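You operate a simulated robot arm through the tools that you are given. There is no shell and no other tool.

The job below is to be done with a simulated robot arm. You get a single attempt, and the scene is never put back.

TASK
Put things in order on the bare side of the long bench. At the end: the brown slim carton (marked "STOP") from the bare side of the long bench stands where the green box stood; the blue bottle from the bare side of the long bench stands where the brown slim carton stood; the brown cardboard tube from the bare side of the long bench stands where the blue bottle stood; the green box from the bare side of the long bench is on the brown board; whatever was shut is shut again. Leave all else as you found it, and nothing knocked over.

Only the result counts: the job must be done as asked and must still hold three seconds after the hand-in. Knocking over, shifting, dropping, spilling or breaking anything else fails it.

THE ROBOT
A 7-joint arm with a two-finger parallel gripper, fixed in place. Base frame: the origin is at the foot of the arm, x ahead of it, y to its left, z up; the work surface is at about z = 0. Units: m, degrees, N and s.
With the tool pointing down near the work surface it reaches from about 0.22 to 0.58 m from the base axis. Its first joint turns from -66.0 to 66.0 degrees. Payload 2.5 kg.
The TCP is the grasp point between the finger pads, 0.023 m short of the fingertips. In the tool frame z runs along the fingers and y along their closing line. Largest opening 0.094 m; finger width 0.038, thickness 0.01; the body of the gripper, 0.054 by 0.096 m, starts 0.039 m behind the TCP.
Orientation is that of the tool frame in the base frame, as a unit quaternion [x, y, z, w]. With the fingers straight down and closing along the base's y, the tool's x points along the base's -x, its y along +y and its z along -z.

THE INTERFACE
- The arm moves only by the tool apply_moves. Its argument "increments" is a list of rows, each a list of 3 entries, a list of its own where there are three numbers: the turn, a rotation vector about the tool's x, y, z in degrees, then the shift along the tool's x, y, z in m, then the gripper command, from -1 (shut) to 1 (fully open), values between in proportion. In form: [[[wx, wy, wz], [dx, dy, dz], grip], ...]. A call has 1 to 20 rows; each row shifts and turns the commanded pose from where the row before left it, along the tool's axes as they then stand. Rows are played at 5 a second. More than 0.05 m and 8.6 degrees between two rows, or a gripper value outside its range, and nothing of the call is played. Where a pose cannot be reached the arm comes as near as it can. A force on the tool above 40 N (or 10 N above the force at the start of the call, whichever is more), or a blocked arm, ends the call early, and 0.2 s more pass. Each finger travels about 0.108 m/s and halts on what it meets, pressing with about 24 N; the grip force reading is that of the motor and also rises with nothing between the fingers. The clock runs only during rows and for 0.2 s after the last one: add rows that do not move to give the fingers time. It gives the time, the measured TCP pose, the force on the tool (base axes), the opening and the grip force at its end, in the units of the frame above (readings bear some noise), with the torque about the TCP (base axes, N m) and any sound that the robot's microphone picked up.
- Cameras (640 x 400 px; columns grow to the right, rows downward): "scene" is fixed at [0.1087, -0.401, 0.5427]; the picture's right is [0.90, -0.43, 0.00], its down [-0.25, -0.52, -0.82] and it looks along [0.35, 0.74, -0.58] (base axes); focal length 325 px, centre (320, 200). "wrist" rides on the gripper at [0.086, 0.016, -0.074] in the tool frame; the picture's right is [-0.18, 0.98, 0.00], its down [-0.58, -0.11, -0.81] and it looks along [-0.79, -0.15, 0.59] (tool axes); focal length 243 px, centre (320, 200). There is no depth. A picture from a camera that has moved, and an enlarged one, comes with that camera's place and axes in the base frame and with its lens.
- get_image(camera): a new picture of that camera. The clock stands still meanwhile.
- inspect(camera, box): a new picture of the part [left, top, right, bottom] of that camera's present view, enlarged. The clock stands still meanwhile.
- sign_off(): hands the job in; it is judged then, once.

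Nothing tells you positions but the pictures and the camera data. Unless the task says otherwise, let go and move clear before handing in.

The tools are called as a command line: name --argument value ..., lists and objects as JSON in quotes. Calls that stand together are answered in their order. apply_moves: Moves the arm, as the interface text tells. Its arguments: {"type":"object","properties":{"increments":{"type":"array"}},"required":["increments"]} The other tools are called the same way: get_image (camera) takes a picture; inspect (camera, box) takes an enlarged picture of a part of a camera's view; sign_off () hands the job in.

At the start:

```text
time_s: 0.0
tcp_pos: [0.3593, 0.2701, 0.274]
tool_rot: [0.0, 1.0, 0.0, 0.0]
contact_force: [-0.1, 0.9, -1.1]
moment: [-0.01, -0.01, 0.02]
opening: 0.0939
gripper_force: 0.1
```

scene: 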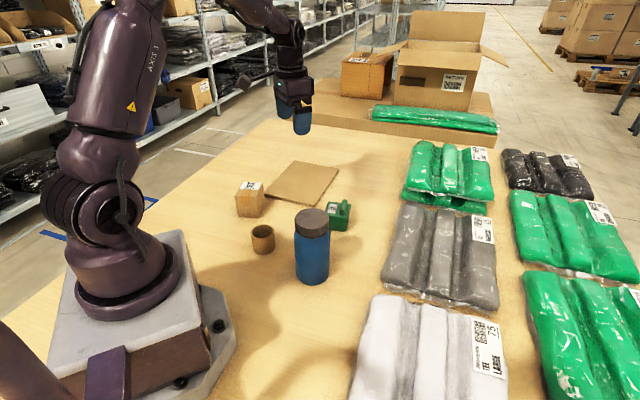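
wrist: 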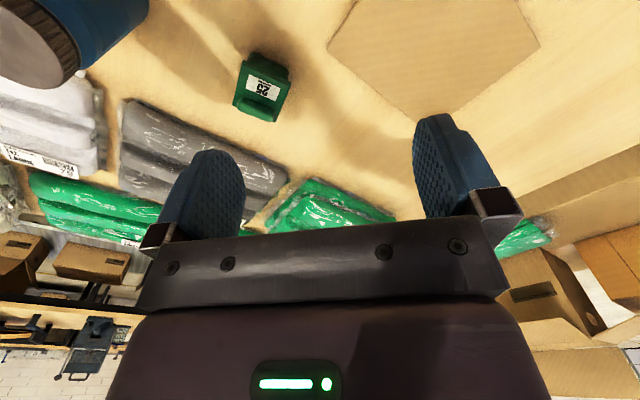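

I see a bench with a small carton, a brown tube, a blue bottle, a green box and a brown board. I'll look closer before working out positions.

inspect --camera "scene" --box '[220, 140, 380, 300]'

inspect --camera "scene" --box '[220, 150, 300, 200]'

inspect --camera "wrist" --box '[0, 0, 320, 200]'

inspect --camera "scene" --box '[220, 170, 300, 220]'

inspect --camera "scene" --box '[230, 215, 310, 265]'

inspect --camera "scene" --box '[280, 190, 360, 240]'

```text
2.50 times, centred on (300, 220) of scene
camera zoom: at [0.1087, -0.401, 0.5427], right [0.9, -0.43, 0.0], down [-0.25, -0.52, -0.82], along [0.35, 0.74, -0.58], focal length 813 px, centre (370, 150)
```

zoom: 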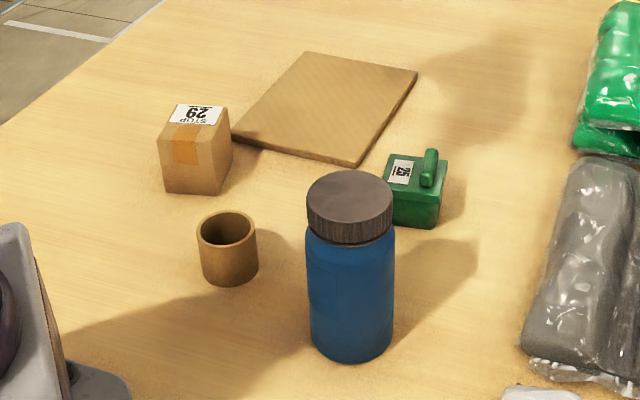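

```text
8.00 times, centred on (260, 175) of scene
camera zoom: at [0.1087, -0.401, 0.5427], right [0.9, -0.43, 0.0], down [-0.25, -0.52, -0.82], along [0.35, 0.74, -0.58], focal length 2600 px, centre (800, 400)
```

zoom: 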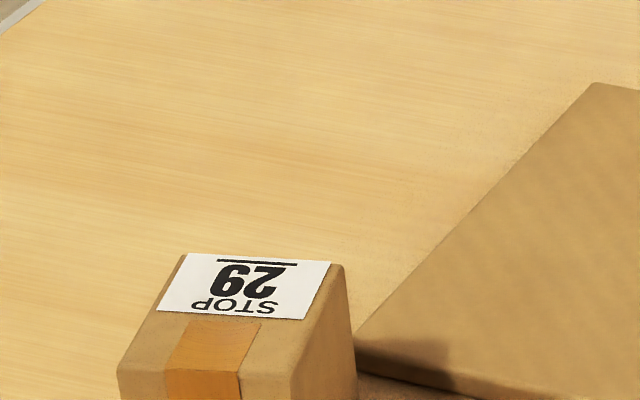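

```text
2.00 times, centred on (160, 100) of wrist
camera zoom: at [0.271, 0.2873, 0.3485], right [0.18, 0.98, 0.0], down [0.58, -0.11, 0.81], along [0.79, -0.15, -0.59], focal length 485 px, centre (640, 400)
```

zoom: 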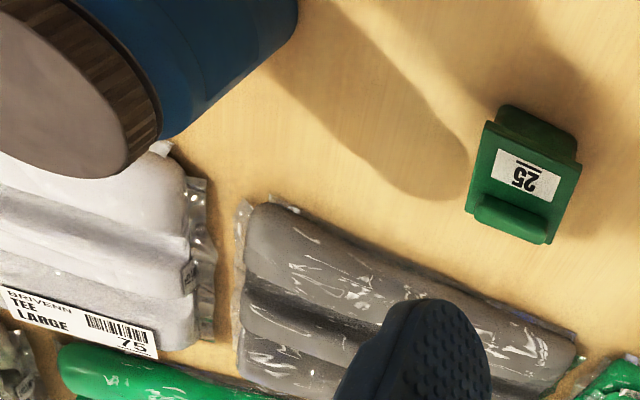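

```text
8.00 times, centred on (260, 195) of scene
camera zoom: at [0.1087, -0.401, 0.5427], right [0.9, -0.43, 0.0], down [-0.25, -0.52, -0.82], along [0.35, 0.74, -0.58], focal length 2600 px, centre (800, 240)
```

zoom: 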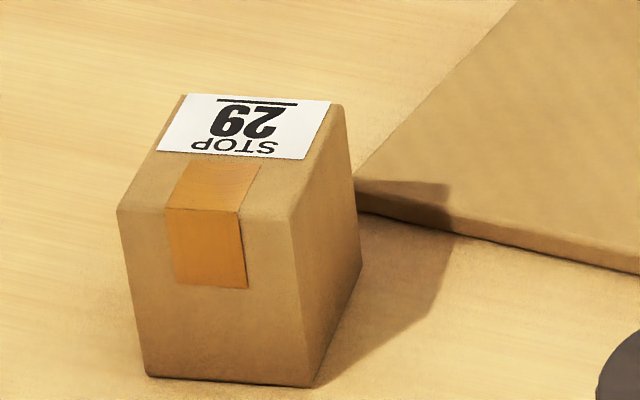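

```text
8.00 times, centred on (270, 240) of scene
camera zoom: at [0.1087, -0.401, 0.5427], right [0.9, -0.43, 0.0], down [-0.25, -0.52, -0.82], along [0.35, 0.74, -0.58], focal length 2600 px, centre (720, -120)
```

zoom: 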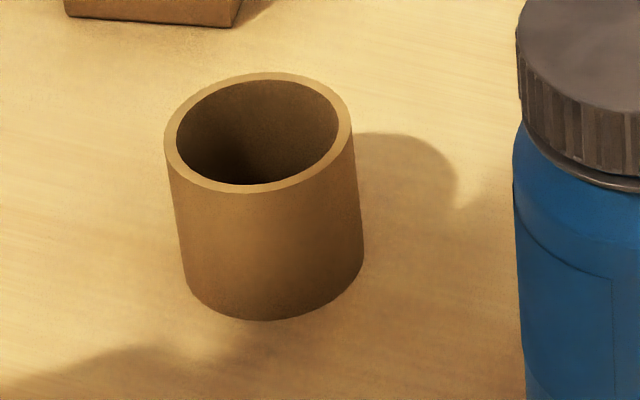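

```text
8.00 times, centred on (320, 215) of scene
camera zoom: at [0.1087, -0.401, 0.5427], right [0.9, -0.43, 0.0], down [-0.25, -0.52, -0.82], along [0.35, 0.74, -0.58], focal length 2600 px, centre (320, 80)
```

zoom: 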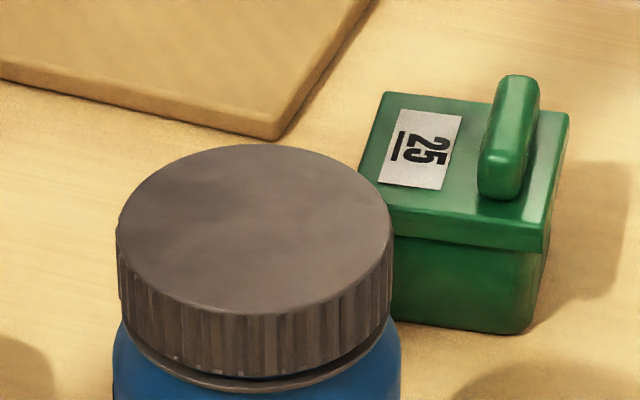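

The green box sits around (0.433, 0.176) with its sides at about 53° and −37°. The carton is around (0.247, 0.326), the tube (0.232, 0.167), the bottle (0.302, 0.043) and the board centre (0.43, 0.39). I'll move over the green box first and look at its lid.

apply_moves --increments '[[[0, 0, 0], [-0.0184, -0.02365, 0.0185], 1], [[0, 0, 0], [-0.0184, -0.02365, 0.0185], 1], [[0, 0, 0], [-0.0184, -0.02365, 0.0185], 1], [[0, 0, 0], [-0.0184, -0.02365, 0.0185], 1], [[0, 0, 7.4], [0, 0, 0], 1], [[0, 0, 7.4], [0, 0, 0], 1], [[0, 0, 7.4], [0, 0, 0], 1], [[0, 0, 7.4], [0, 0, 0], 1], [[0, 0, 7.4], [0, 0, 0], 1], [[0, 0, 0], [0, 0, 0], 1]]'

get_image --camera "wrist"

get_image --camera "scene"

```text
time_s: 2.2
tcp_pos: [0.4324, 0.1749, 0.2006]
tool_rot: [0.318, 0.948, 0.001, 0.0]
contact_force: [0.4, -1.1, -0.2]
moment: [0.01, -0.04, -0.01]
opening: 0.0943
gripper_force: 0.1
```

```text
taken
camera wrist: at [0.3721, 0.2407, 0.275], right [0.74, 0.67, 0.0], down [0.4, -0.44, 0.81], along [0.54, -0.6, -0.59], focal length 243 px, centre (320, 200)
```

wrist: 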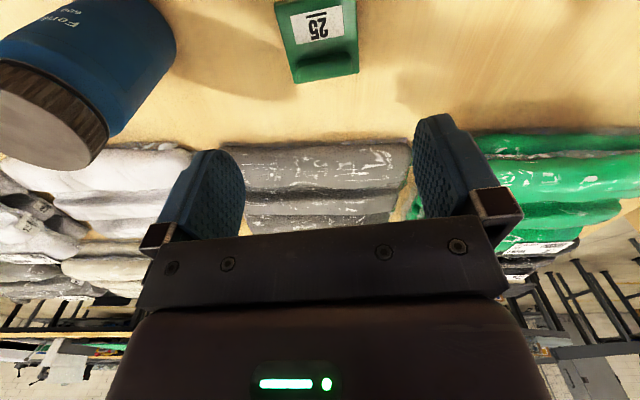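

```text
taken
```

scene: 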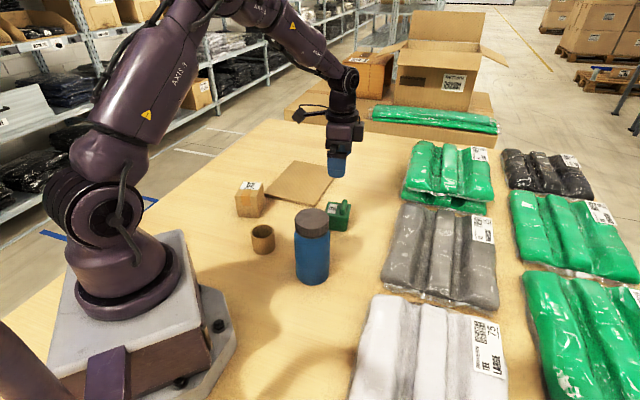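

The arm is where I commanded it. I'll back off and go lower to look at the green box's sides and lid.

apply_moves --increments '[[[0, 0, 0], [0.027, 0, 0.035], 1], [[0, 0, 0], [0.027, 0, 0.035], 1], [[0, 0, 0], [0.026, 0, 0.035], 1], [[0, 0, 0], [0, 0, 0], 1]]'

get_image --camera "wrist"

inspect --camera "wrist" --box '[240, 80, 400, 180]'

inspect --camera "scene" --box '[300, 180, 380, 230]'

```text
time_s: 3.2
tcp_pos: [0.3679, 0.2223, 0.0955]
tool_rot: [0.316, 0.949, 0.0, 0.0]
contact_force: [-0.8, 0.4, -0.9]
moment: [0.0, -0.02, 0.0]
opening: 0.094
gripper_force: 0.0
```

```text
taken
camera wrist: at [0.308, 0.288, 0.1705], right [0.74, 0.67, 0.0], down [0.4, -0.44, 0.81], along [0.54, -0.6, -0.59], focal length 243 px, centre (320, 200)
```

wrist: 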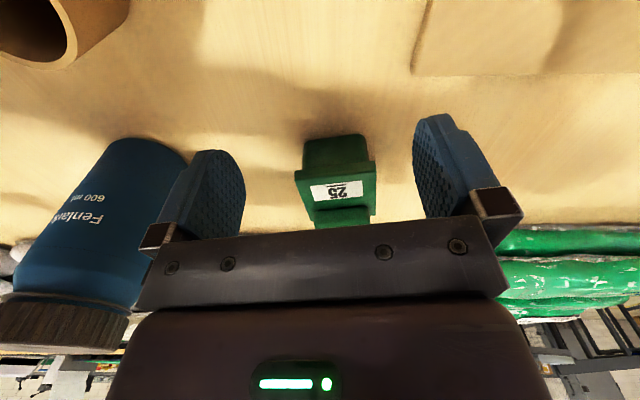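

```text
4.00 times, centred on (320, 130) of wrist
camera zoom: at [0.308, 0.288, 0.1705], right [0.74, 0.67, 0.0], down [0.4, -0.44, 0.81], along [0.54, -0.6, -0.59], focal length 970 px, centre (320, 480)
```

zoom: 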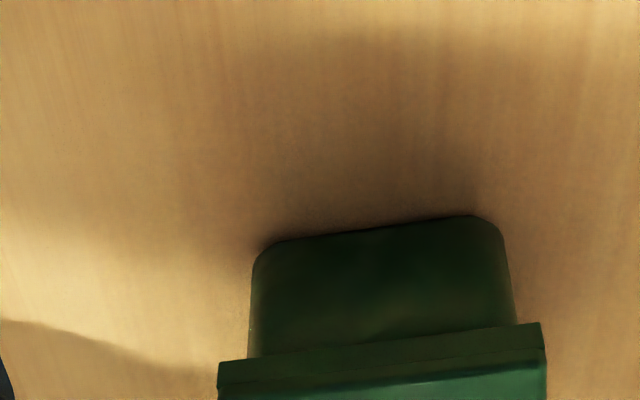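

```text
8.00 times, centred on (340, 205) of scene
camera zoom: at [0.1087, -0.401, 0.5427], right [0.9, -0.43, 0.0], down [-0.25, -0.52, -0.82], along [0.35, 0.74, -0.58], focal length 2600 px, centre (160, 160)
```

zoom: 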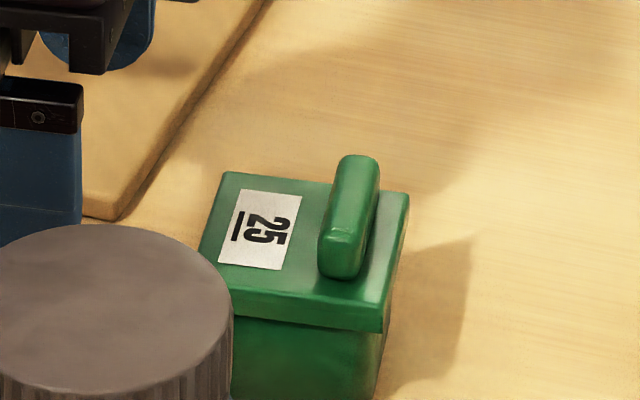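

The green box has a thin lid that overhangs a slightly narrower body, and there's a handle on the −37° side. It may be hinged opposite the handle. I'll grip it across that direction, so the finger behind would stop the body swinging open. First I go up, turn and centre over it.

apply_moves --increments '[[[0, 0, 0], [-0.027, 0, -0.035], 1], [[0, 0, 0], [-0.027, 0, -0.035], 1], [[0, 0, 0], [-0.027, 0, -0.02], 1], [[0, 0, -7.5], [0, 0, 0], 1], [[0, 0, -7.5], [0, 0, 0], 1], [[0, 0, -7.5], [0, 0, 0], 1], [[0, 0, -7.5], [0, 0, 0], 1], [[0, 0, -7.5], [0, 0, 0], 1], [[0, 0, -7.5], [0, 0, 0], 1], [[0, 0, -7.5], [0, 0, 0], 1], [[0, 0, -7.5], [0, 0, 0], 1], [[0, 0, -7.5], [0, 0, 0], 1], [[0, 0, -7.5], [0, 0, 0], 1], [[0, 0, -7.5], [0, 0, 0], 1], [[0, 0, -7.5], [0, 0, 0], 1], [[0, 0, 0], [0, 0, 0.03], 1], [[0, 0, 0], [0, 0, 0.03], 1], [[0, 0, 0], [0, 0, 0], 1]]'

get_image --camera "wrist"

inspect --camera "scene" --box '[280, 140, 400, 240]'

```text
time_s: 7.0
tcp_pos: [0.4298, 0.1779, 0.1263]
tool_rot: [-0.447, 0.894, 0.0, 0.0]
contact_force: [-0.6, -0.3, 0.1]
moment: [-0.01, -0.01, 0.02]
opening: 0.0938
gripper_force: 0.1
```

```text
taken
camera wrist: at [0.3642, 0.1178, 0.2017], right [-0.68, 0.74, 0.0], down [0.44, 0.4, 0.81], along [0.59, 0.54, -0.59], focal length 243 px, centre (320, 200)
```

wrist: 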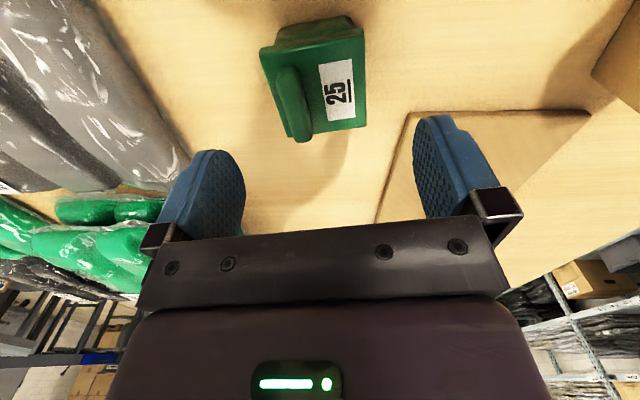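

```text
4.00 times, centred on (340, 190) of scene
camera zoom: at [0.1087, -0.401, 0.5427], right [0.9, -0.43, 0.0], down [-0.25, -0.52, -0.82], along [0.35, 0.74, -0.58], focal length 1300 px, centre (240, 240)
```

zoom: 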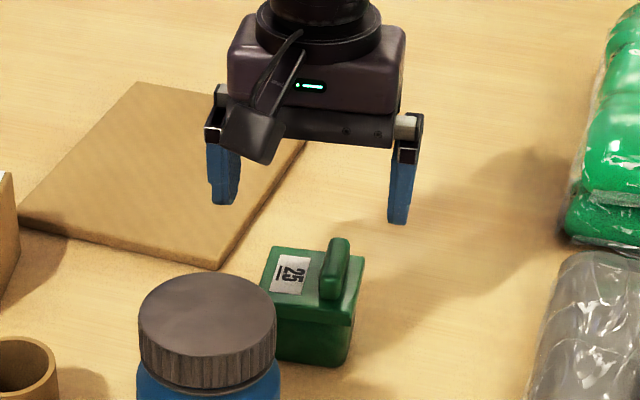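

The gripper is centred on the green box within about 2 mm. I'll descend to z≈0.032 and look before closing.

apply_moves --increments '[[[0, 0, 0], [0, -0.002, 0.02], 1], [[0, 0, 0], [0, 0, 0.02], 1], [[0, 0, 0], [0, 0, 0.02], 1], [[0, 0, 0], [0, 0, 0.018], 1], [[0, 0, 0], [0, 0, 0.015], 1], [[0, 0, 0], [0, 0, 0], 1]]'

get_image --camera "wrist"

inspect --camera "scene" --box '[280, 140, 400, 240]'

```text
time_s: 8.4
tcp_pos: [0.435, 0.1755, 0.0302]
tool_rot: [-0.447, 0.895, 0.0, -0.001]
contact_force: [0.0, 0.7, -0.8]
moment: [-0.01, -0.01, 0.04]
opening: 0.0941
gripper_force: 0.1
```

```text
taken
camera wrist: at [0.368, 0.1168, 0.106], right [-0.67, 0.74, 0.0], down [0.44, 0.4, 0.81], along [0.6, 0.54, -0.59], focal length 243 px, centre (320, 200)
```

wrist: 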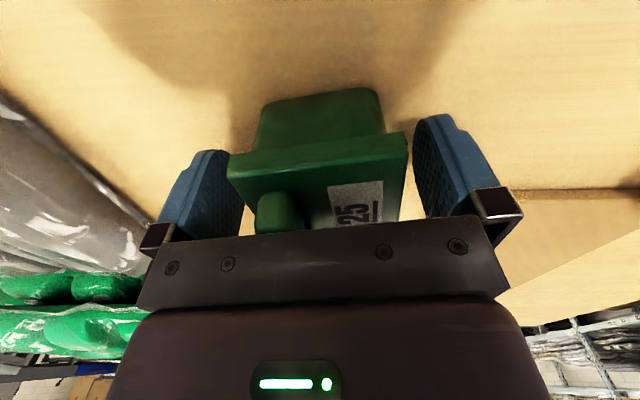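

```text
4.00 times, centred on (340, 190) of scene
camera zoom: at [0.1087, -0.401, 0.5427], right [0.9, -0.43, 0.0], down [-0.25, -0.52, -0.82], along [0.35, 0.74, -0.58], focal length 1300 px, centre (240, 240)
```

zoom: 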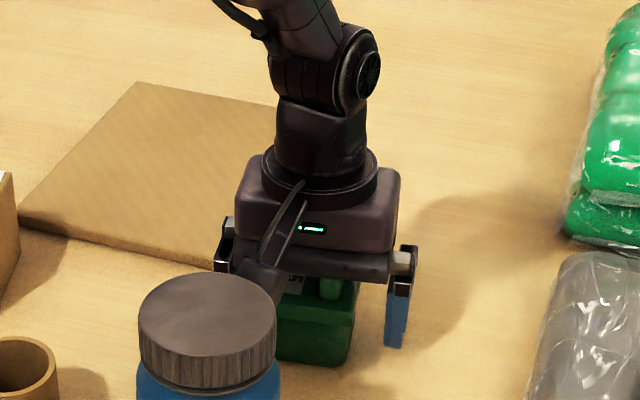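

The fingers straddle the lid and body with clearance on both sides, so I'll close gently.

apply_moves --increments '[[[0, 0, 0], [0, 0, 0], 0.5], [[0, 0, 0], [0, 0, 0], 0.3], [[0, 0, 0], [0, 0, 0], 0.1], [[0, 0, 0], [0, 0, 0], -0.2], [[0, 0, 0], [0, 0, 0], -1], [[0, 0, 0], [0, 0, 0], -1]]'

get_image --camera "wrist"

inspect --camera "scene" --box '[280, 140, 400, 240]'

```text
time_s: 9.8
tcp_pos: [0.4347, 0.1747, 0.0316]
tool_rot: [-0.446, 0.895, 0.0, 0.001]
contact_force: [-0.4, 0.3, 0.3]
moment: [0.03, 0.0, 0.02]
opening: 0.0613
gripper_force: 24.2
```

```text
taken
camera wrist: at [0.3679, 0.1167, 0.1062], right [-0.67, 0.74, 0.0], down [0.44, 0.4, 0.81], along [0.6, 0.54, -0.59], focal length 243 px, centre (320, 200)
```

wrist: 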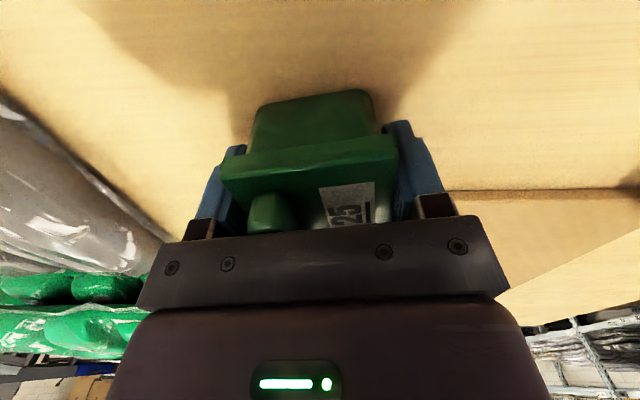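

```text
4.00 times, centred on (340, 190) of scene
camera zoom: at [0.1087, -0.401, 0.5427], right [0.9, -0.43, 0.0], down [-0.25, -0.52, -0.82], along [0.35, 0.74, -0.58], focal length 1300 px, centre (240, 240)
```

zoom: 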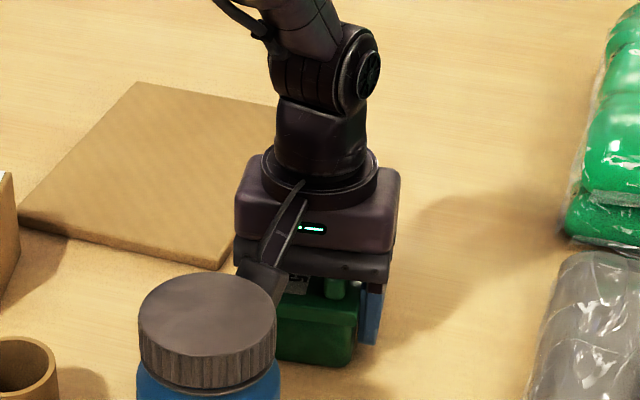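

The grip reads 61 mm at 24 N, and the box was nudged only about 3 mm. I'll lift it 1 cm to see whether the body comes up with the lid.

apply_moves --increments '[[[0, 0, 0], [0, 0, -0.005], -1], [[0, 0, 0], [0, 0, -0.005], -1], [[0, 0, 0], [0, 0, 0], -1]]'

get_image --camera "wrist"

inspect --camera "scene" --box '[300, 180, 380, 240]'

```text
time_s: 10.6
tcp_pos: [0.4336, 0.175, 0.0421]
tool_rot: [-0.446, 0.895, 0.0, 0.0]
contact_force: [0.5, 0.9, -0.7]
moment: [-0.01, -0.01, 0.01]
opening: 0.0612
gripper_force: 24.2
```

```text
taken
camera wrist: at [0.3682, 0.1163, 0.1171], right [-0.67, 0.74, 0.0], down [0.44, 0.4, 0.81], along [0.6, 0.54, -0.59], focal length 243 px, centre (320, 200)
```

wrist: 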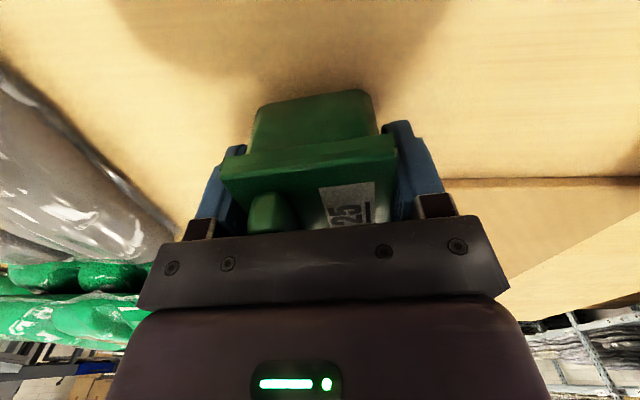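

```text
6.67 times, centred on (340, 210) of scene
camera zoom: at [0.1087, -0.401, 0.5427], right [0.9, -0.43, 0.0], down [-0.25, -0.52, -0.82], along [0.35, 0.74, -0.58], focal length 2167 px, centre (187, 133)
```

zoom: 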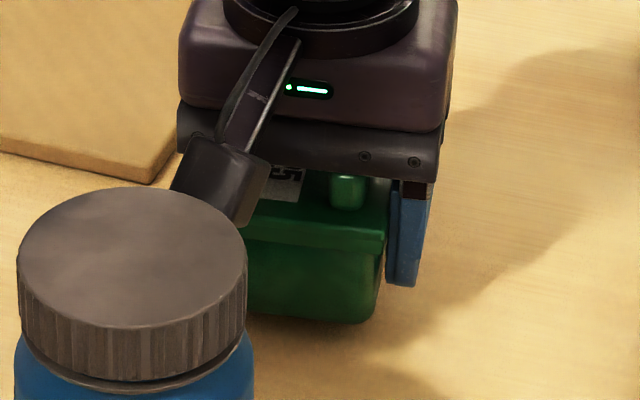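

Lid and body rise together and stay closed. I'll lift higher and carry the box over the board.

apply_moves --increments '[[[0, 0, 0], [0, 0, -0.025], -1], [[0, 0, 0], [0, 0, -0.025], -1], [[0, 0, 0], [0, 0, -0.025], -1], [[0, 0, 0], [-0.0284, 0.02746, 0], -1], [[0, 0, 0], [-0.0284, 0.02746, 0], -1], [[0, 0, 0], [-0.0284, 0.02746, 0], -1], [[0, 0, 0], [-0.0284, 0.02746, 0], -1], [[0, 0, 0], [-0.0284, 0.02746, 0], -1], [[0, 0, 0], [0, 0, 0.02], -1], [[0, 0, 0], [0, 0, 0.02], -1], [[0, 0, 0], [0, 0, 0.015], -1], [[0, 0, 0], [0, 0, 0], -1]]'

get_image --camera "wrist"

inspect --camera "scene" --box '[230, 120, 390, 220]'

```text
time_s: 13.2
tcp_pos: [0.4099, 0.3735, 0.0613]
tool_rot: [-0.447, 0.895, 0.0, -0.001]
contact_force: [0.6, -0.2, -1.1]
moment: [-0.02, 0.03, 0.01]
opening: 0.0612
gripper_force: 24.2
```

```text
taken
camera wrist: at [0.344, 0.3146, 0.1355], right [-0.68, 0.74, 0.0], down [0.44, 0.4, 0.81], along [0.59, 0.54, -0.59], focal length 243 px, centre (320, 200)
```

wrist: 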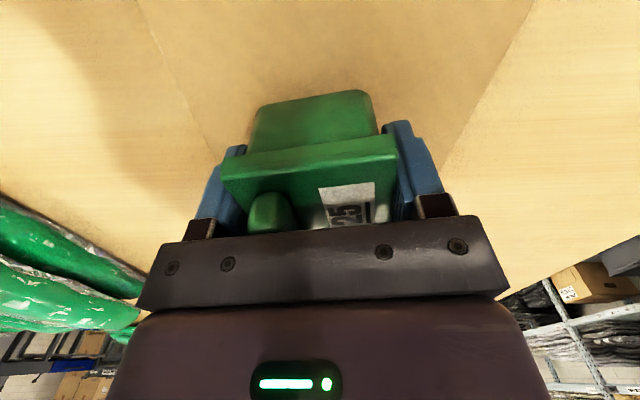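

```text
4.00 times, centred on (310, 170) of scene
camera zoom: at [0.1087, -0.401, 0.5427], right [0.9, -0.43, 0.0], down [-0.25, -0.52, -0.82], along [0.35, 0.74, -0.58], focal length 1300 px, centre (360, 320)
```

zoom: 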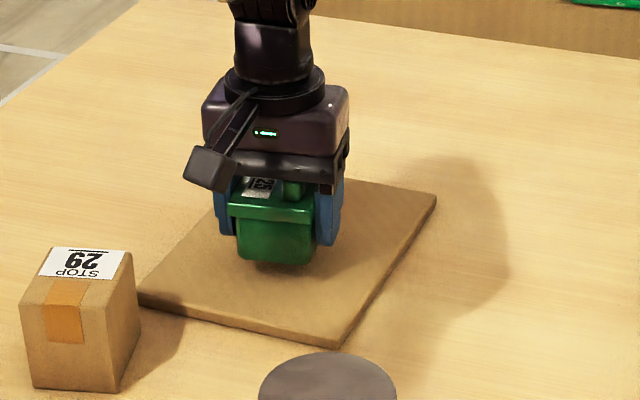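

The box hangs level over the board. I'll lower it carefully, in small steps near contact.

apply_moves --increments '[[[0, 0, 0], [0, 0, 0.006], -1], [[0, 0, 0], [0, 0, 0.005], -1], [[0, 0, 0], [0, 0, 0.004], -1], [[0, 0, 0], [0, 0, 0], -1]]'

inspect --camera "scene" --box '[270, 150, 350, 200]'

apply_moves --increments '[[[0, 0, 0], [0, 0, 0.0015], -1], [[0, 0, 0], [0, 0, 0.0015], -1], [[0, 0, 0], [0, 0, 0], -1]]'

```text
time_s: 14.2
tcp_pos: [0.4109, 0.3702, 0.0473]
tool_rot: [-0.446, 0.895, 0.0, 0.0]
contact_force: [-1.6, -0.4, -0.5]
moment: [0.0, 0.01, 0.03]
opening: 0.0611
gripper_force: 23.9
```

```text
8.00 times, centred on (310, 175) of scene
camera zoom: at [0.1087, -0.401, 0.5427], right [0.9, -0.43, 0.0], down [-0.25, -0.52, -0.82], along [0.35, 0.74, -0.58], focal length 2600 px, centre (400, 400)
```

zoom: 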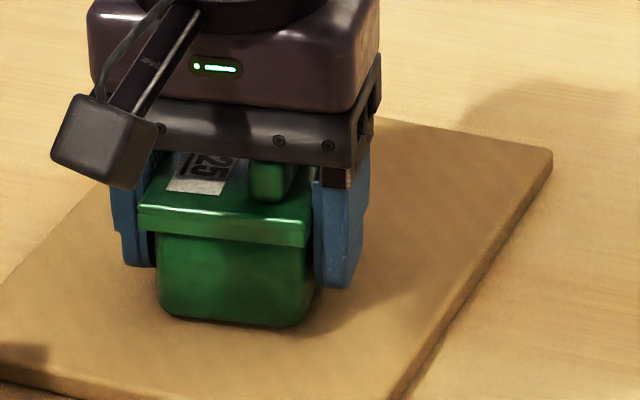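

```text
time_s: 15.0
tcp_pos: [0.4103, 0.3703, 0.0441]
tool_rot: [-0.446, 0.895, -0.001, 0.0]
contact_force: [0.1, 0.8, -0.2]
moment: [-0.02, 0.01, 0.05]
opening: 0.0614
gripper_force: 23.9
```

apply_moves --increments '[[[0, 0, 0], [0, 0, 0.0015], -1], [[0, 0, 0], [0, 0, 0.001], -1], [[0, 0, 0], [0, 0, 0], -1]]'

apply_moves --increments '[[[0, 0, 0], [0, 0, 0.001], -1], [[0, 0, 0], [0, 0, 0], -1]]'

inspect --camera "scene" --box '[270, 150, 350, 200]'

```text
time_s: 15.8
tcp_pos: [0.4107, 0.3718, 0.0428]
tool_rot: [-0.446, 0.895, 0.001, 0.003]
contact_force: [-3.2, -1.6, 20.1]
moment: [-0.21, 0.24, 0.01]
opening: 0.0612
gripper_force: 23.6
```

```text
time_s: 16.4
tcp_pos: [0.4114, 0.3712, 0.0423]
tool_rot: [-0.446, 0.895, 0.001, 0.004]
contact_force: [-1.2, -0.5, 27.1]
moment: [-0.08, 0.1, 0.02]
opening: 0.061
gripper_force: 23.9
```

```text
8.00 times, centred on (310, 175) of scene
camera zoom: at [0.1086, -0.4011, 0.5426], right [0.9, -0.43, 0.0], down [-0.25, -0.52, -0.82], along [0.35, 0.74, -0.57], focal length 2600 px, centre (400, 400)
```

zoom: 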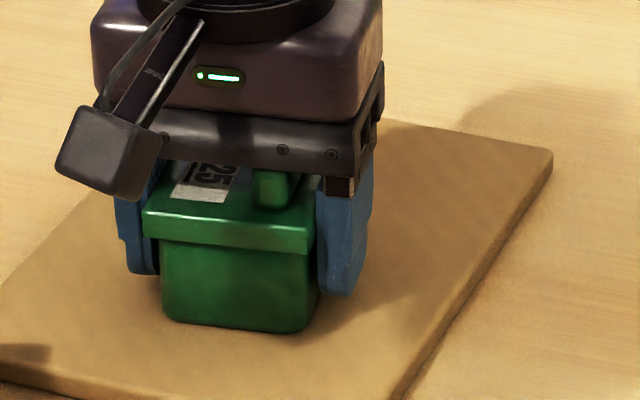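

The box is in contact with the board (27 N). I'll relieve the pressure, release and rise straight up.

apply_moves --increments '[[[0, 0, 0], [0, 0, -0.0015], -1], [[0, 0, 0], [0, 0, 0], -1], [[0, 0, 0], [0, 0, 0], 0.4], [[0, 0, 0], [0, 0, 0], 0.6], [[0, 0, 0], [0, 0, 0], 1], [[0, 0, 0], [0, 0, 0], 1], [[0, 0, 0], [0, 0, -0.02], 1], [[0, 0, 0], [0, 0, -0.03], 1], [[0, 0, 0], [0, 0, -0.03], 1], [[0, 0, 0], [0, 0, -0.03], 1], [[0, 0, 0], [0, 0, 0], 1]]'

inspect --camera "scene" --box '[230, 120, 390, 220]'

get_image --camera "wrist"

```text
time_s: 18.8
tcp_pos: [0.4097, 0.3701, 0.1519]
tool_rot: [-0.446, 0.895, 0.001, 0.0]
contact_force: [-0.1, 0.2, 0.1]
moment: [-0.01, 0.03, -0.01]
opening: 0.094
gripper_force: 0.0
```

```text
4.00 times, centred on (310, 170) of scene
camera zoom: at [0.1087, -0.401, 0.5427], right [0.9, -0.43, 0.0], down [-0.25, -0.52, -0.82], along [0.35, 0.74, -0.58], focal length 1300 px, centre (360, 320)
```

zoom: 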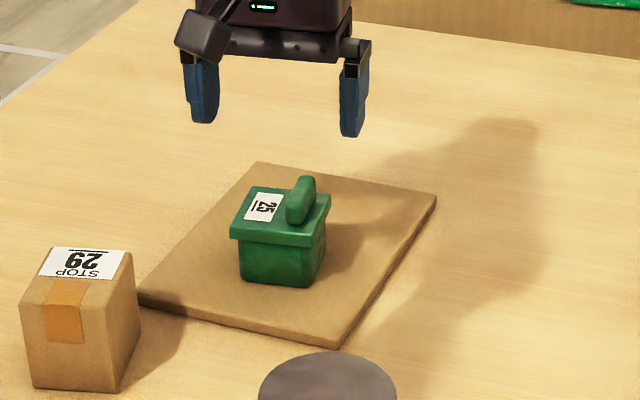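

```text
taken
camera wrist: at [0.3447, 0.311, 0.2272], right [-0.67, 0.74, 0.0], down [0.44, 0.4, 0.81], along [0.6, 0.54, -0.59], focal length 243 px, centre (320, 200)
```

wrist: 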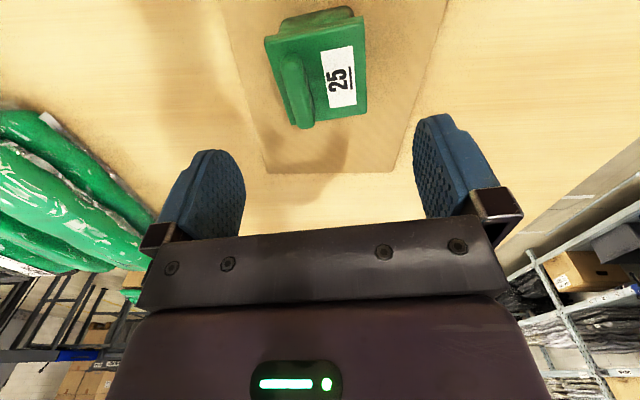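

The green box sits shut on the board, and the board hasn't moved. Next is the carton at about (0.247, 0.326), so I'll move above it and check alignment.

apply_moves --increments '[[[0, 0, 0], [0.0267, 0.0208, 0], 1], [[0, 0, 0], [0.0267, 0.0208, 0], 1], [[0, 0, 0], [0.0267, 0.0208, 0], 1], [[0, 0, 0], [0.0267, 0.0208, 0], 1], [[0, 0, 0], [0.0267, 0.0208, 0], 1], [[0, 0, -5], [0, 0, 0], 1], [[0, 0, 0], [0, 0, 0], 1]]'

get_image --camera "wrist"

inspect --camera "scene" --box '[190, 130, 350, 230]'

inspect --camera "wrist" --box '[220, 0, 420, 125]'

```text
time_s: 20.4
tcp_pos: [0.2463, 0.3269, 0.1513]
tool_rot: [-0.485, 0.874, 0.0, 0.0]
contact_force: [0.0, 0.2, -0.4]
moment: [0.02, 0.0, -0.02]
opening: 0.0938
gripper_force: 0.1
```

```text
taken
camera wrist: at [0.1862, 0.2627, 0.2264], right [-0.74, 0.68, 0.0], down [0.4, 0.44, 0.81], along [0.55, 0.59, -0.59], focal length 243 px, centre (320, 200)
```

wrist: 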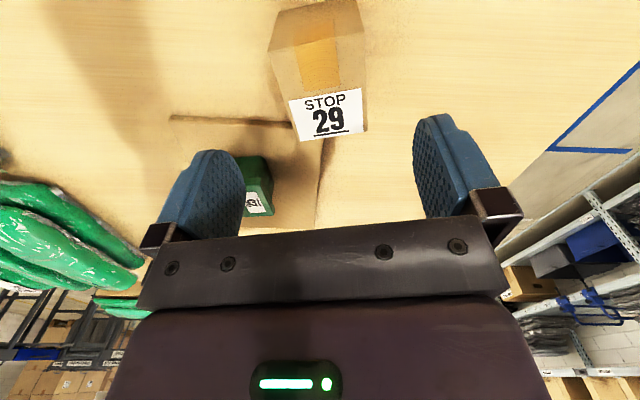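

```text
4.00 times, centred on (270, 180) of scene
camera zoom: at [0.1087, -0.401, 0.5427], right [0.9, -0.43, 0.0], down [-0.25, -0.52, -0.82], along [0.35, 0.74, -0.58], focal length 1300 px, centre (520, 280)
```

zoom: 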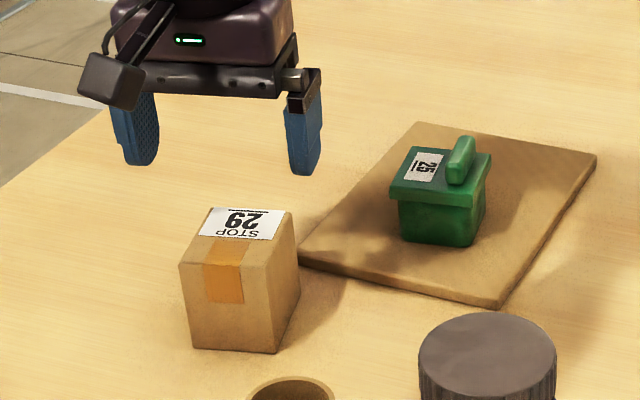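

```text
3.20 times, centred on (320, 62) of wrist
camera zoom: at [0.1862, 0.2627, 0.2264], right [-0.74, 0.68, 0.0], down [0.4, 0.44, 0.81], along [0.55, 0.59, -0.59], focal length 776 px, centre (320, 640)
```

zoom: 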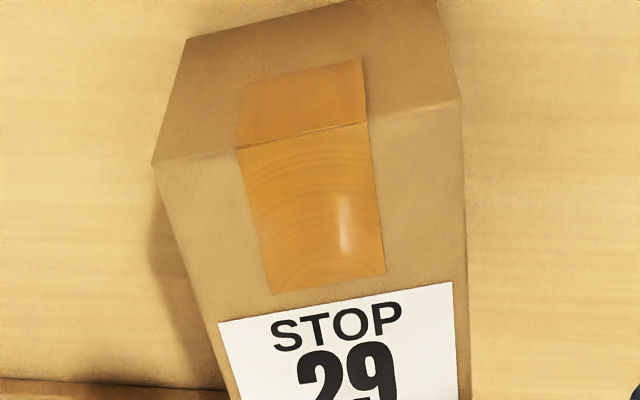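

The wrist view puts the carton centre near (0.248, 0.334), and its sides match the gripper's closing direction. I'll correct by 8 mm and descend.

apply_moves --increments '[[[0, 0, 0], [-0.0073, 0.0026, 0.01], 1], [[0, 0, 0], [0, 0, 0.02], 1], [[0, 0, 0], [0, 0, 0.02], 1], [[0, 0, 0], [0, 0, 0], 1]]'

get_image --camera "wrist"

inspect --camera "scene" --box '[190, 130, 350, 230]'

```text
time_s: 21.4
tcp_pos: [0.25, 0.3345, 0.101]
tool_rot: [-0.484, 0.875, -0.001, -0.001]
contact_force: [0.2, 0.0, -0.7]
moment: [0.04, 0.0, 0.0]
opening: 0.0939
gripper_force: 0.0
```

```text
taken
camera wrist: at [0.1895, 0.2696, 0.1763], right [-0.74, 0.68, 0.0], down [0.4, 0.44, 0.81], along [0.55, 0.59, -0.59], focal length 243 px, centre (320, 200)
```

wrist: 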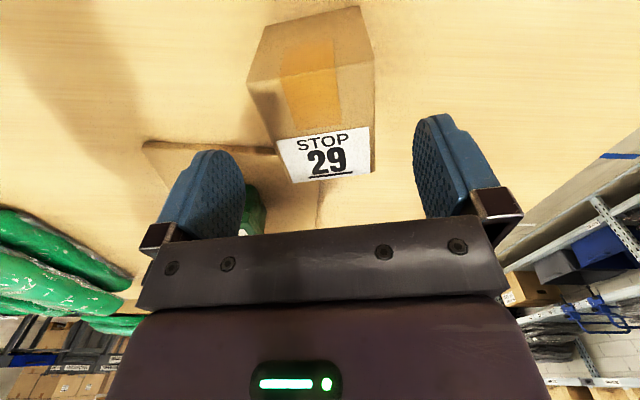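

```text
4.00 times, centred on (270, 180) of scene
camera zoom: at [0.1087, -0.401, 0.5427], right [0.9, -0.43, 0.0], down [-0.25, -0.52, -0.82], along [0.35, 0.74, -0.58], focal length 1300 px, centre (520, 280)
```

zoom: 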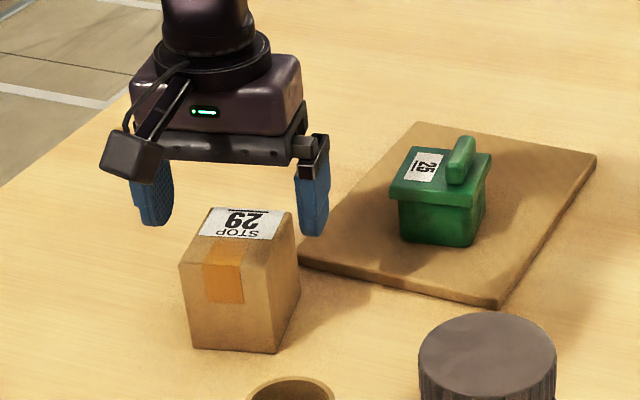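

Alignment is confirmed, with the carton centre at (0.248, 0.336). I'll descend the rest of the way and grip.

apply_moves --increments '[[[0, 0, 0], [0, 0.002, 0.02], 1], [[0, 0, 0], [0, 0, 0.02], 1], [[0, 0, 0], [0, 0, 0.015], 1], [[0, 0, 0], [0, 0, 0.008], 1], [[0, 0, 0], [0, 0, 0], 1], [[0, 0, 0], [0, 0, 0], 0.5], [[0, 0, 0], [0, 0, 0], 0.3], [[0, 0, 0], [0, 0, 0], 0.1], [[0, 0, 0], [0, 0, 0], -1], [[0, 0, 0], [0, 0, 0], -1], [[0, 0, 0], [0, 0, 0], -1]]'

get_image --camera "wrist"

inspect --camera "scene" --box '[190, 130, 350, 230]'

```text
time_s: 23.8
tcp_pos: [0.2478, 0.3359, 0.037]
tool_rot: [-0.484, 0.875, 0.0, 0.0]
contact_force: [0.0, -0.3, 0.1]
moment: [-0.01, -0.03, -0.01]
opening: 0.0576
gripper_force: 23.8
```

```text
taken
camera wrist: at [0.188, 0.2719, 0.112], right [-0.74, 0.68, 0.0], down [0.4, 0.44, 0.81], along [0.55, 0.59, -0.59], focal length 243 px, centre (320, 200)
```

wrist: 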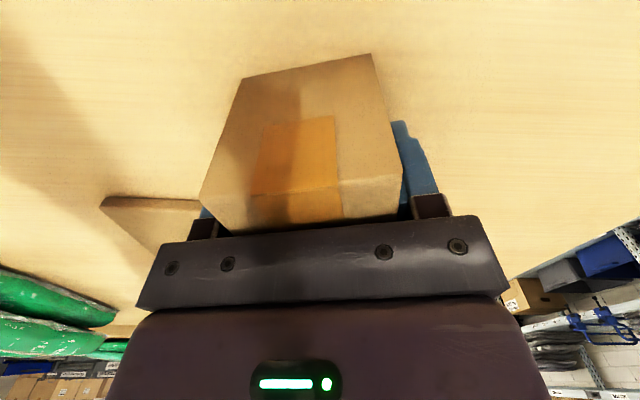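

```text
4.00 times, centred on (270, 180) of scene
camera zoom: at [0.1087, -0.401, 0.5427], right [0.9, -0.43, 0.0], down [-0.25, -0.52, -0.82], along [0.35, 0.74, -0.58], focal length 1300 px, centre (520, 280)
```

zoom: 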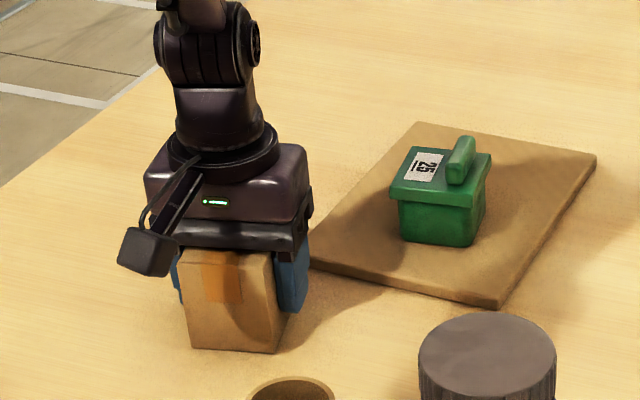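

The carton is gripped at 58 mm. I'll lift it, carry it to the green box's old spot at (0.432, 0.1775), and stop a little above the bench.

apply_moves --increments '[[[0, 0, 0], [0, 0, -0.006], -1], [[0, 0, 0], [0, 0, -0.025], -1], [[0, 0, 0], [0, 0, -0.027], -1], [[0, 0, 0], [0, 0, -0.027], -1], [[0, 0, 0], [0, 0, -0.027], -1], [[0, 0, 0], [0.00605, -0.04003, 0], -1], [[0, 0, 0], [0.00605, -0.04003, 0], -1], [[0, 0, 0], [0.00605, -0.04003, 0], -1], [[0, 0, 0], [0.00605, -0.04003, 0], -1], [[0, 0, 0], [0.00605, -0.04003, 0], -1], [[0, 0, 0], [0.00605, -0.04003, 0], -1], [[0, 0, 0], [0, 0, 0.025], -1], [[0, 0, 0], [0, 0, 0.025], -1], [[0, 0, 0], [0, 0, 0.025], -1], [[0, 0, 0], [0, 0, 0.02], -1], [[0, 0, 0], [0, 0, 0], -1]]'

get_image --camera "wrist"

inspect --camera "scene" --box '[280, 150, 400, 240]'

```text
time_s: 27.2
tcp_pos: [0.4313, 0.1768, 0.0562]
tool_rot: [-0.486, 0.874, 0.0, -0.001]
contact_force: [0.0, 0.2, -0.5]
moment: [-0.01, 0.0, 0.0]
opening: 0.0577
gripper_force: 23.9
```

```text
taken
camera wrist: at [0.3715, 0.1125, 0.1307], right [-0.74, 0.68, 0.0], down [0.4, 0.44, 0.81], along [0.55, 0.59, -0.59], focal length 243 px, centre (320, 200)
```

wrist: 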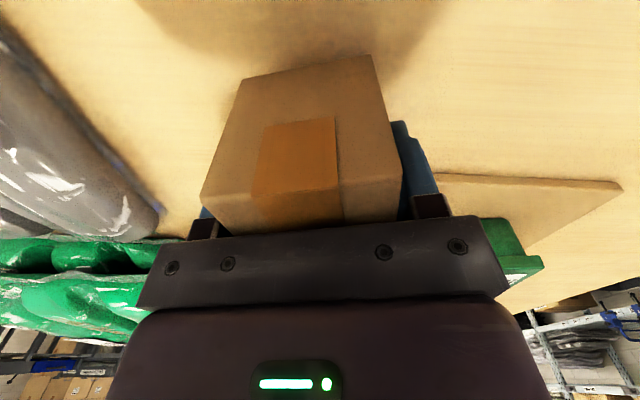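

```text
4.44 times, centred on (340, 195) of scene
camera zoom: at [0.1087, -0.401, 0.5427], right [0.9, -0.43, 0.0], down [-0.25, -0.52, -0.82], along [0.35, 0.74, -0.58], focal length 1444 px, centre (231, 222)
```

zoom: 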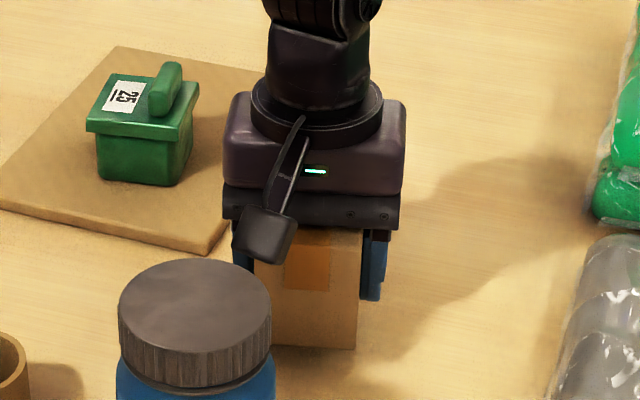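

The carton hangs over the target. I'll lower it until it just touches.

apply_moves --increments '[[[0, 0, 0], [0, 0, 0.007], -1], [[0, 0, 0], [0, 0, 0.006], -1], [[0, 0, 0], [0, 0, 0.003], -1], [[0, 0, 0], [0, 0, 0.0015], -1], [[0, 0, 0], [0, 0, 0], -1]]'

apply_moves --increments '[[[0, 0, 0], [0, 0, 0.001], -1], [[0, 0, 0], [0, 0, 0], -1]]'

```text
time_s: 28.4
tcp_pos: [0.4306, 0.1772, 0.0377]
tool_rot: [-0.485, 0.875, 0.0, 0.0]
contact_force: [0.3, 0.3, -0.9]
moment: [0.02, -0.01, -0.01]
opening: 0.0576
gripper_force: 24.0
```

```text
time_s: 29.0
tcp_pos: [0.4304, 0.1769, 0.0371]
tool_rot: [-0.485, 0.875, 0.0, 0.001]
contact_force: [-0.3, -0.7, -0.8]
moment: [-0.01, 0.01, 0.0]
opening: 0.0576
gripper_force: 23.9
```

apply_moves --increments '[[[0, 0, 0], [0, 0, 0.001], -1], [[0, 0, 0], [0, 0, 0], -1]]'

inspect --camera "scene" --box '[300, 170, 380, 230]'

```text
time_s: 29.6
tcp_pos: [0.431, 0.1768, 0.0368]
tool_rot: [-0.485, 0.875, 0.001, 0.0]
contact_force: [-4.0, -3.0, 12.4]
moment: [-0.01, 0.18, 0.07]
opening: 0.0575
gripper_force: 24.1
```

```text
6.67 times, centred on (340, 200) of scene
camera zoom: at [0.1087, -0.401, 0.5427], right [0.9, -0.43, 0.0], down [-0.25, -0.52, -0.82], along [0.35, 0.74, -0.58], focal length 2167 px, centre (187, 200)
```

zoom: 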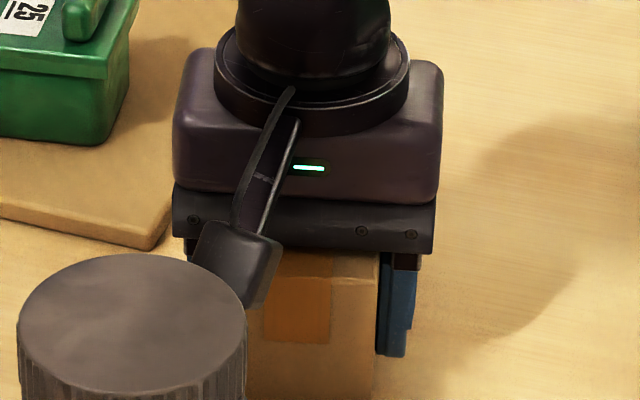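

The carton is in contact, so I'll release it and rise.

apply_moves --increments '[[[0, 0, 0], [0, 0, -0.0005], -1], [[0, 0, 0], [0, 0, 0], 0.35], [[0, 0, 0], [0, 0, 0], 0.6], [[0, 0, 0], [0, 0, 0], 1], [[0, 0, 0], [0, 0, 0], 1], [[0, 0, 0], [0, 0, -0.02], 1], [[0, 0, 0], [0, 0, -0.03], 1], [[0, 0, 0], [0, 0, -0.035], 1], [[0, 0, 0], [0, 0, -0.04], 1], [[0, 0, 0], [0, 0, -0.04], 1], [[0, 0, 0], [0, 0, -0.04], 1], [[0, 0, 0], [0, 0, 0], 1]]'

get_image --camera "wrist"

get_image --camera "scene"

```text
time_s: 32.2
tcp_pos: [0.4298, 0.1745, 0.2449]
tool_rot: [-0.485, 0.875, 0.0, 0.001]
contact_force: [-0.5, 0.3, -0.4]
moment: [0.03, 0.0, -0.02]
opening: 0.0942
gripper_force: 0.0
```

```text
taken
camera wrist: at [0.3689, 0.1114, 0.3193], right [-0.74, 0.68, 0.0], down [0.4, 0.44, 0.81], along [0.55, 0.59, -0.59], focal length 243 px, centre (320, 200)
```

wrist: 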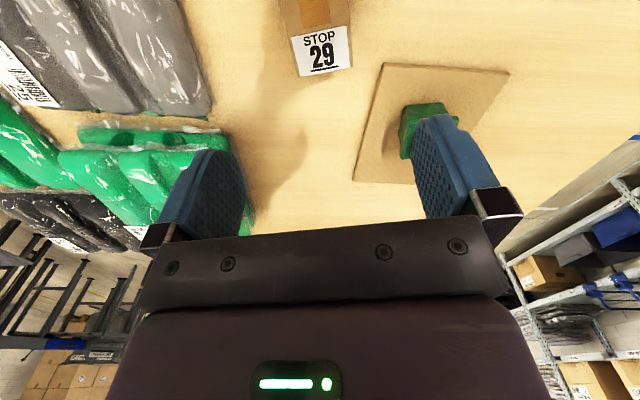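

```text
taken
```

scene: 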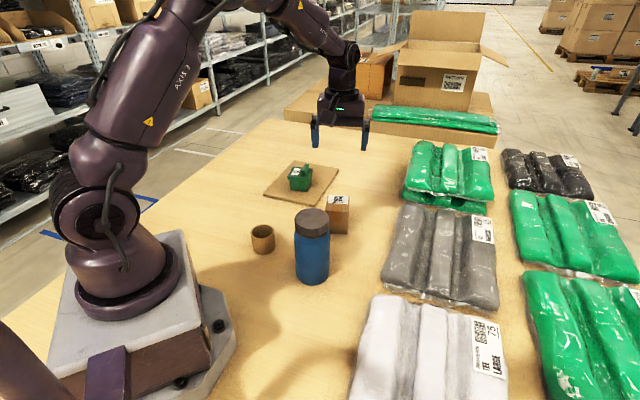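

The carton stands in the green box's old spot. Before approaching the bottle I'll inspect its profile.

inspect --camera "scene" --box '[272, 200, 352, 290]'

inspect --camera "scene" --box '[230, 160, 390, 260]'

```text
4.44 times, centred on (312, 245) of scene
camera zoom: at [0.1087, -0.401, 0.5427], right [0.9, -0.43, 0.0], down [-0.25, -0.52, -0.82], along [0.35, 0.74, -0.58], focal length 1444 px, centre (356, 0)
```

zoom: 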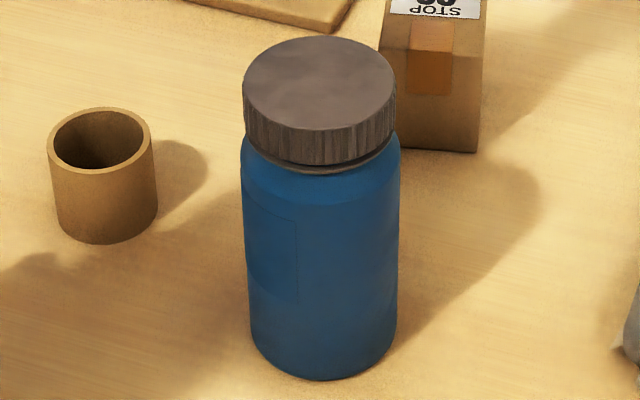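

```text
4.00 times, centred on (310, 210) of scene
camera zoom: at [0.1087, -0.401, 0.5427], right [0.9, -0.43, 0.0], down [-0.25, -0.52, -0.82], along [0.35, 0.74, -0.58], focal length 1300 px, centre (360, 160)
```

zoom: 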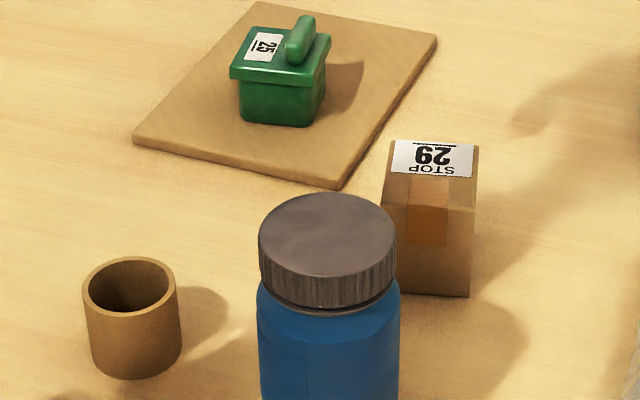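

The lid spans about z 0.12–0.146, and the body is at full width (71 mm) below z≈0.106. A top grasp at z≈0.113 works. I'll move above the bottle and refine its position.

apply_moves --increments '[[[0, 0, 0], [0.0348, 0.0079, 0], 1], [[0, 0, 0], [0.0348, 0.0079, 0], 1], [[0, 0, 0], [0.0348, 0.0079, 0], 1], [[0, 0, 0], [0.0348, 0.0079, 0], 1], [[0, 0, 0], [0.0348, 0.0079, 0], 1], [[0, 0, 7], [0, 0, 0], 1], [[0, 0, 7], [0, 0, 0], 1], [[0, 0, 7], [0, 0, 0], 1], [[0, 0, 7], [0, 0, 0], 1], [[0, 0, 0], [0, 0, 0], 1]]'

get_image --camera "wrist"

inspect --camera "scene" --box '[240, 100, 400, 290]'

```text
time_s: 34.4
tcp_pos: [0.3053, 0.0511, 0.242]
tool_rot: [-0.26, 0.966, 0.0, 0.0]
contact_force: [0.5, 0.3, -0.3]
moment: [0.0, 0.01, -0.01]
opening: 0.0942
gripper_force: 0.0
```

```text
taken
camera wrist: at [0.2218, 0.0221, 0.3172], right [-0.33, 0.94, 0.0], down [0.56, 0.2, 0.81], along [0.76, 0.27, -0.59], focal length 243 px, centre (320, 200)
```

wrist: 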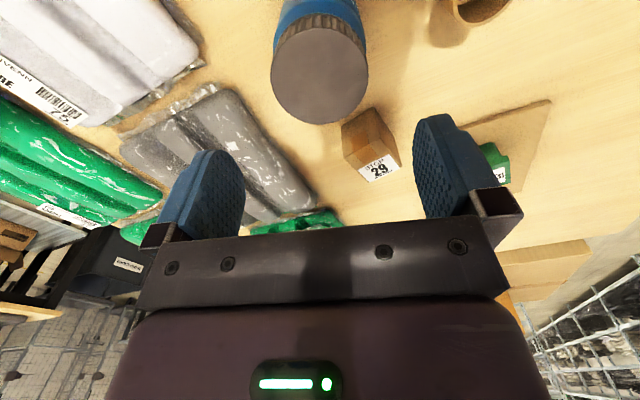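

```text
2.11 times, centred on (320, 195) of scene
camera zoom: at [0.1087, -0.401, 0.5427], right [0.9, -0.43, 0.0], down [-0.25, -0.52, -0.82], along [0.35, 0.74, -0.58], focal length 684 px, centre (320, 210)
```

zoom: 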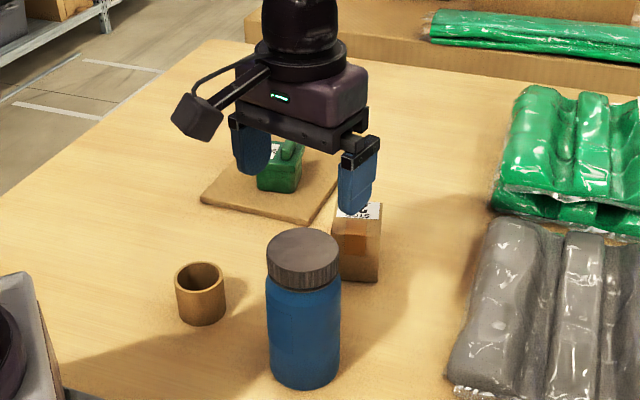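

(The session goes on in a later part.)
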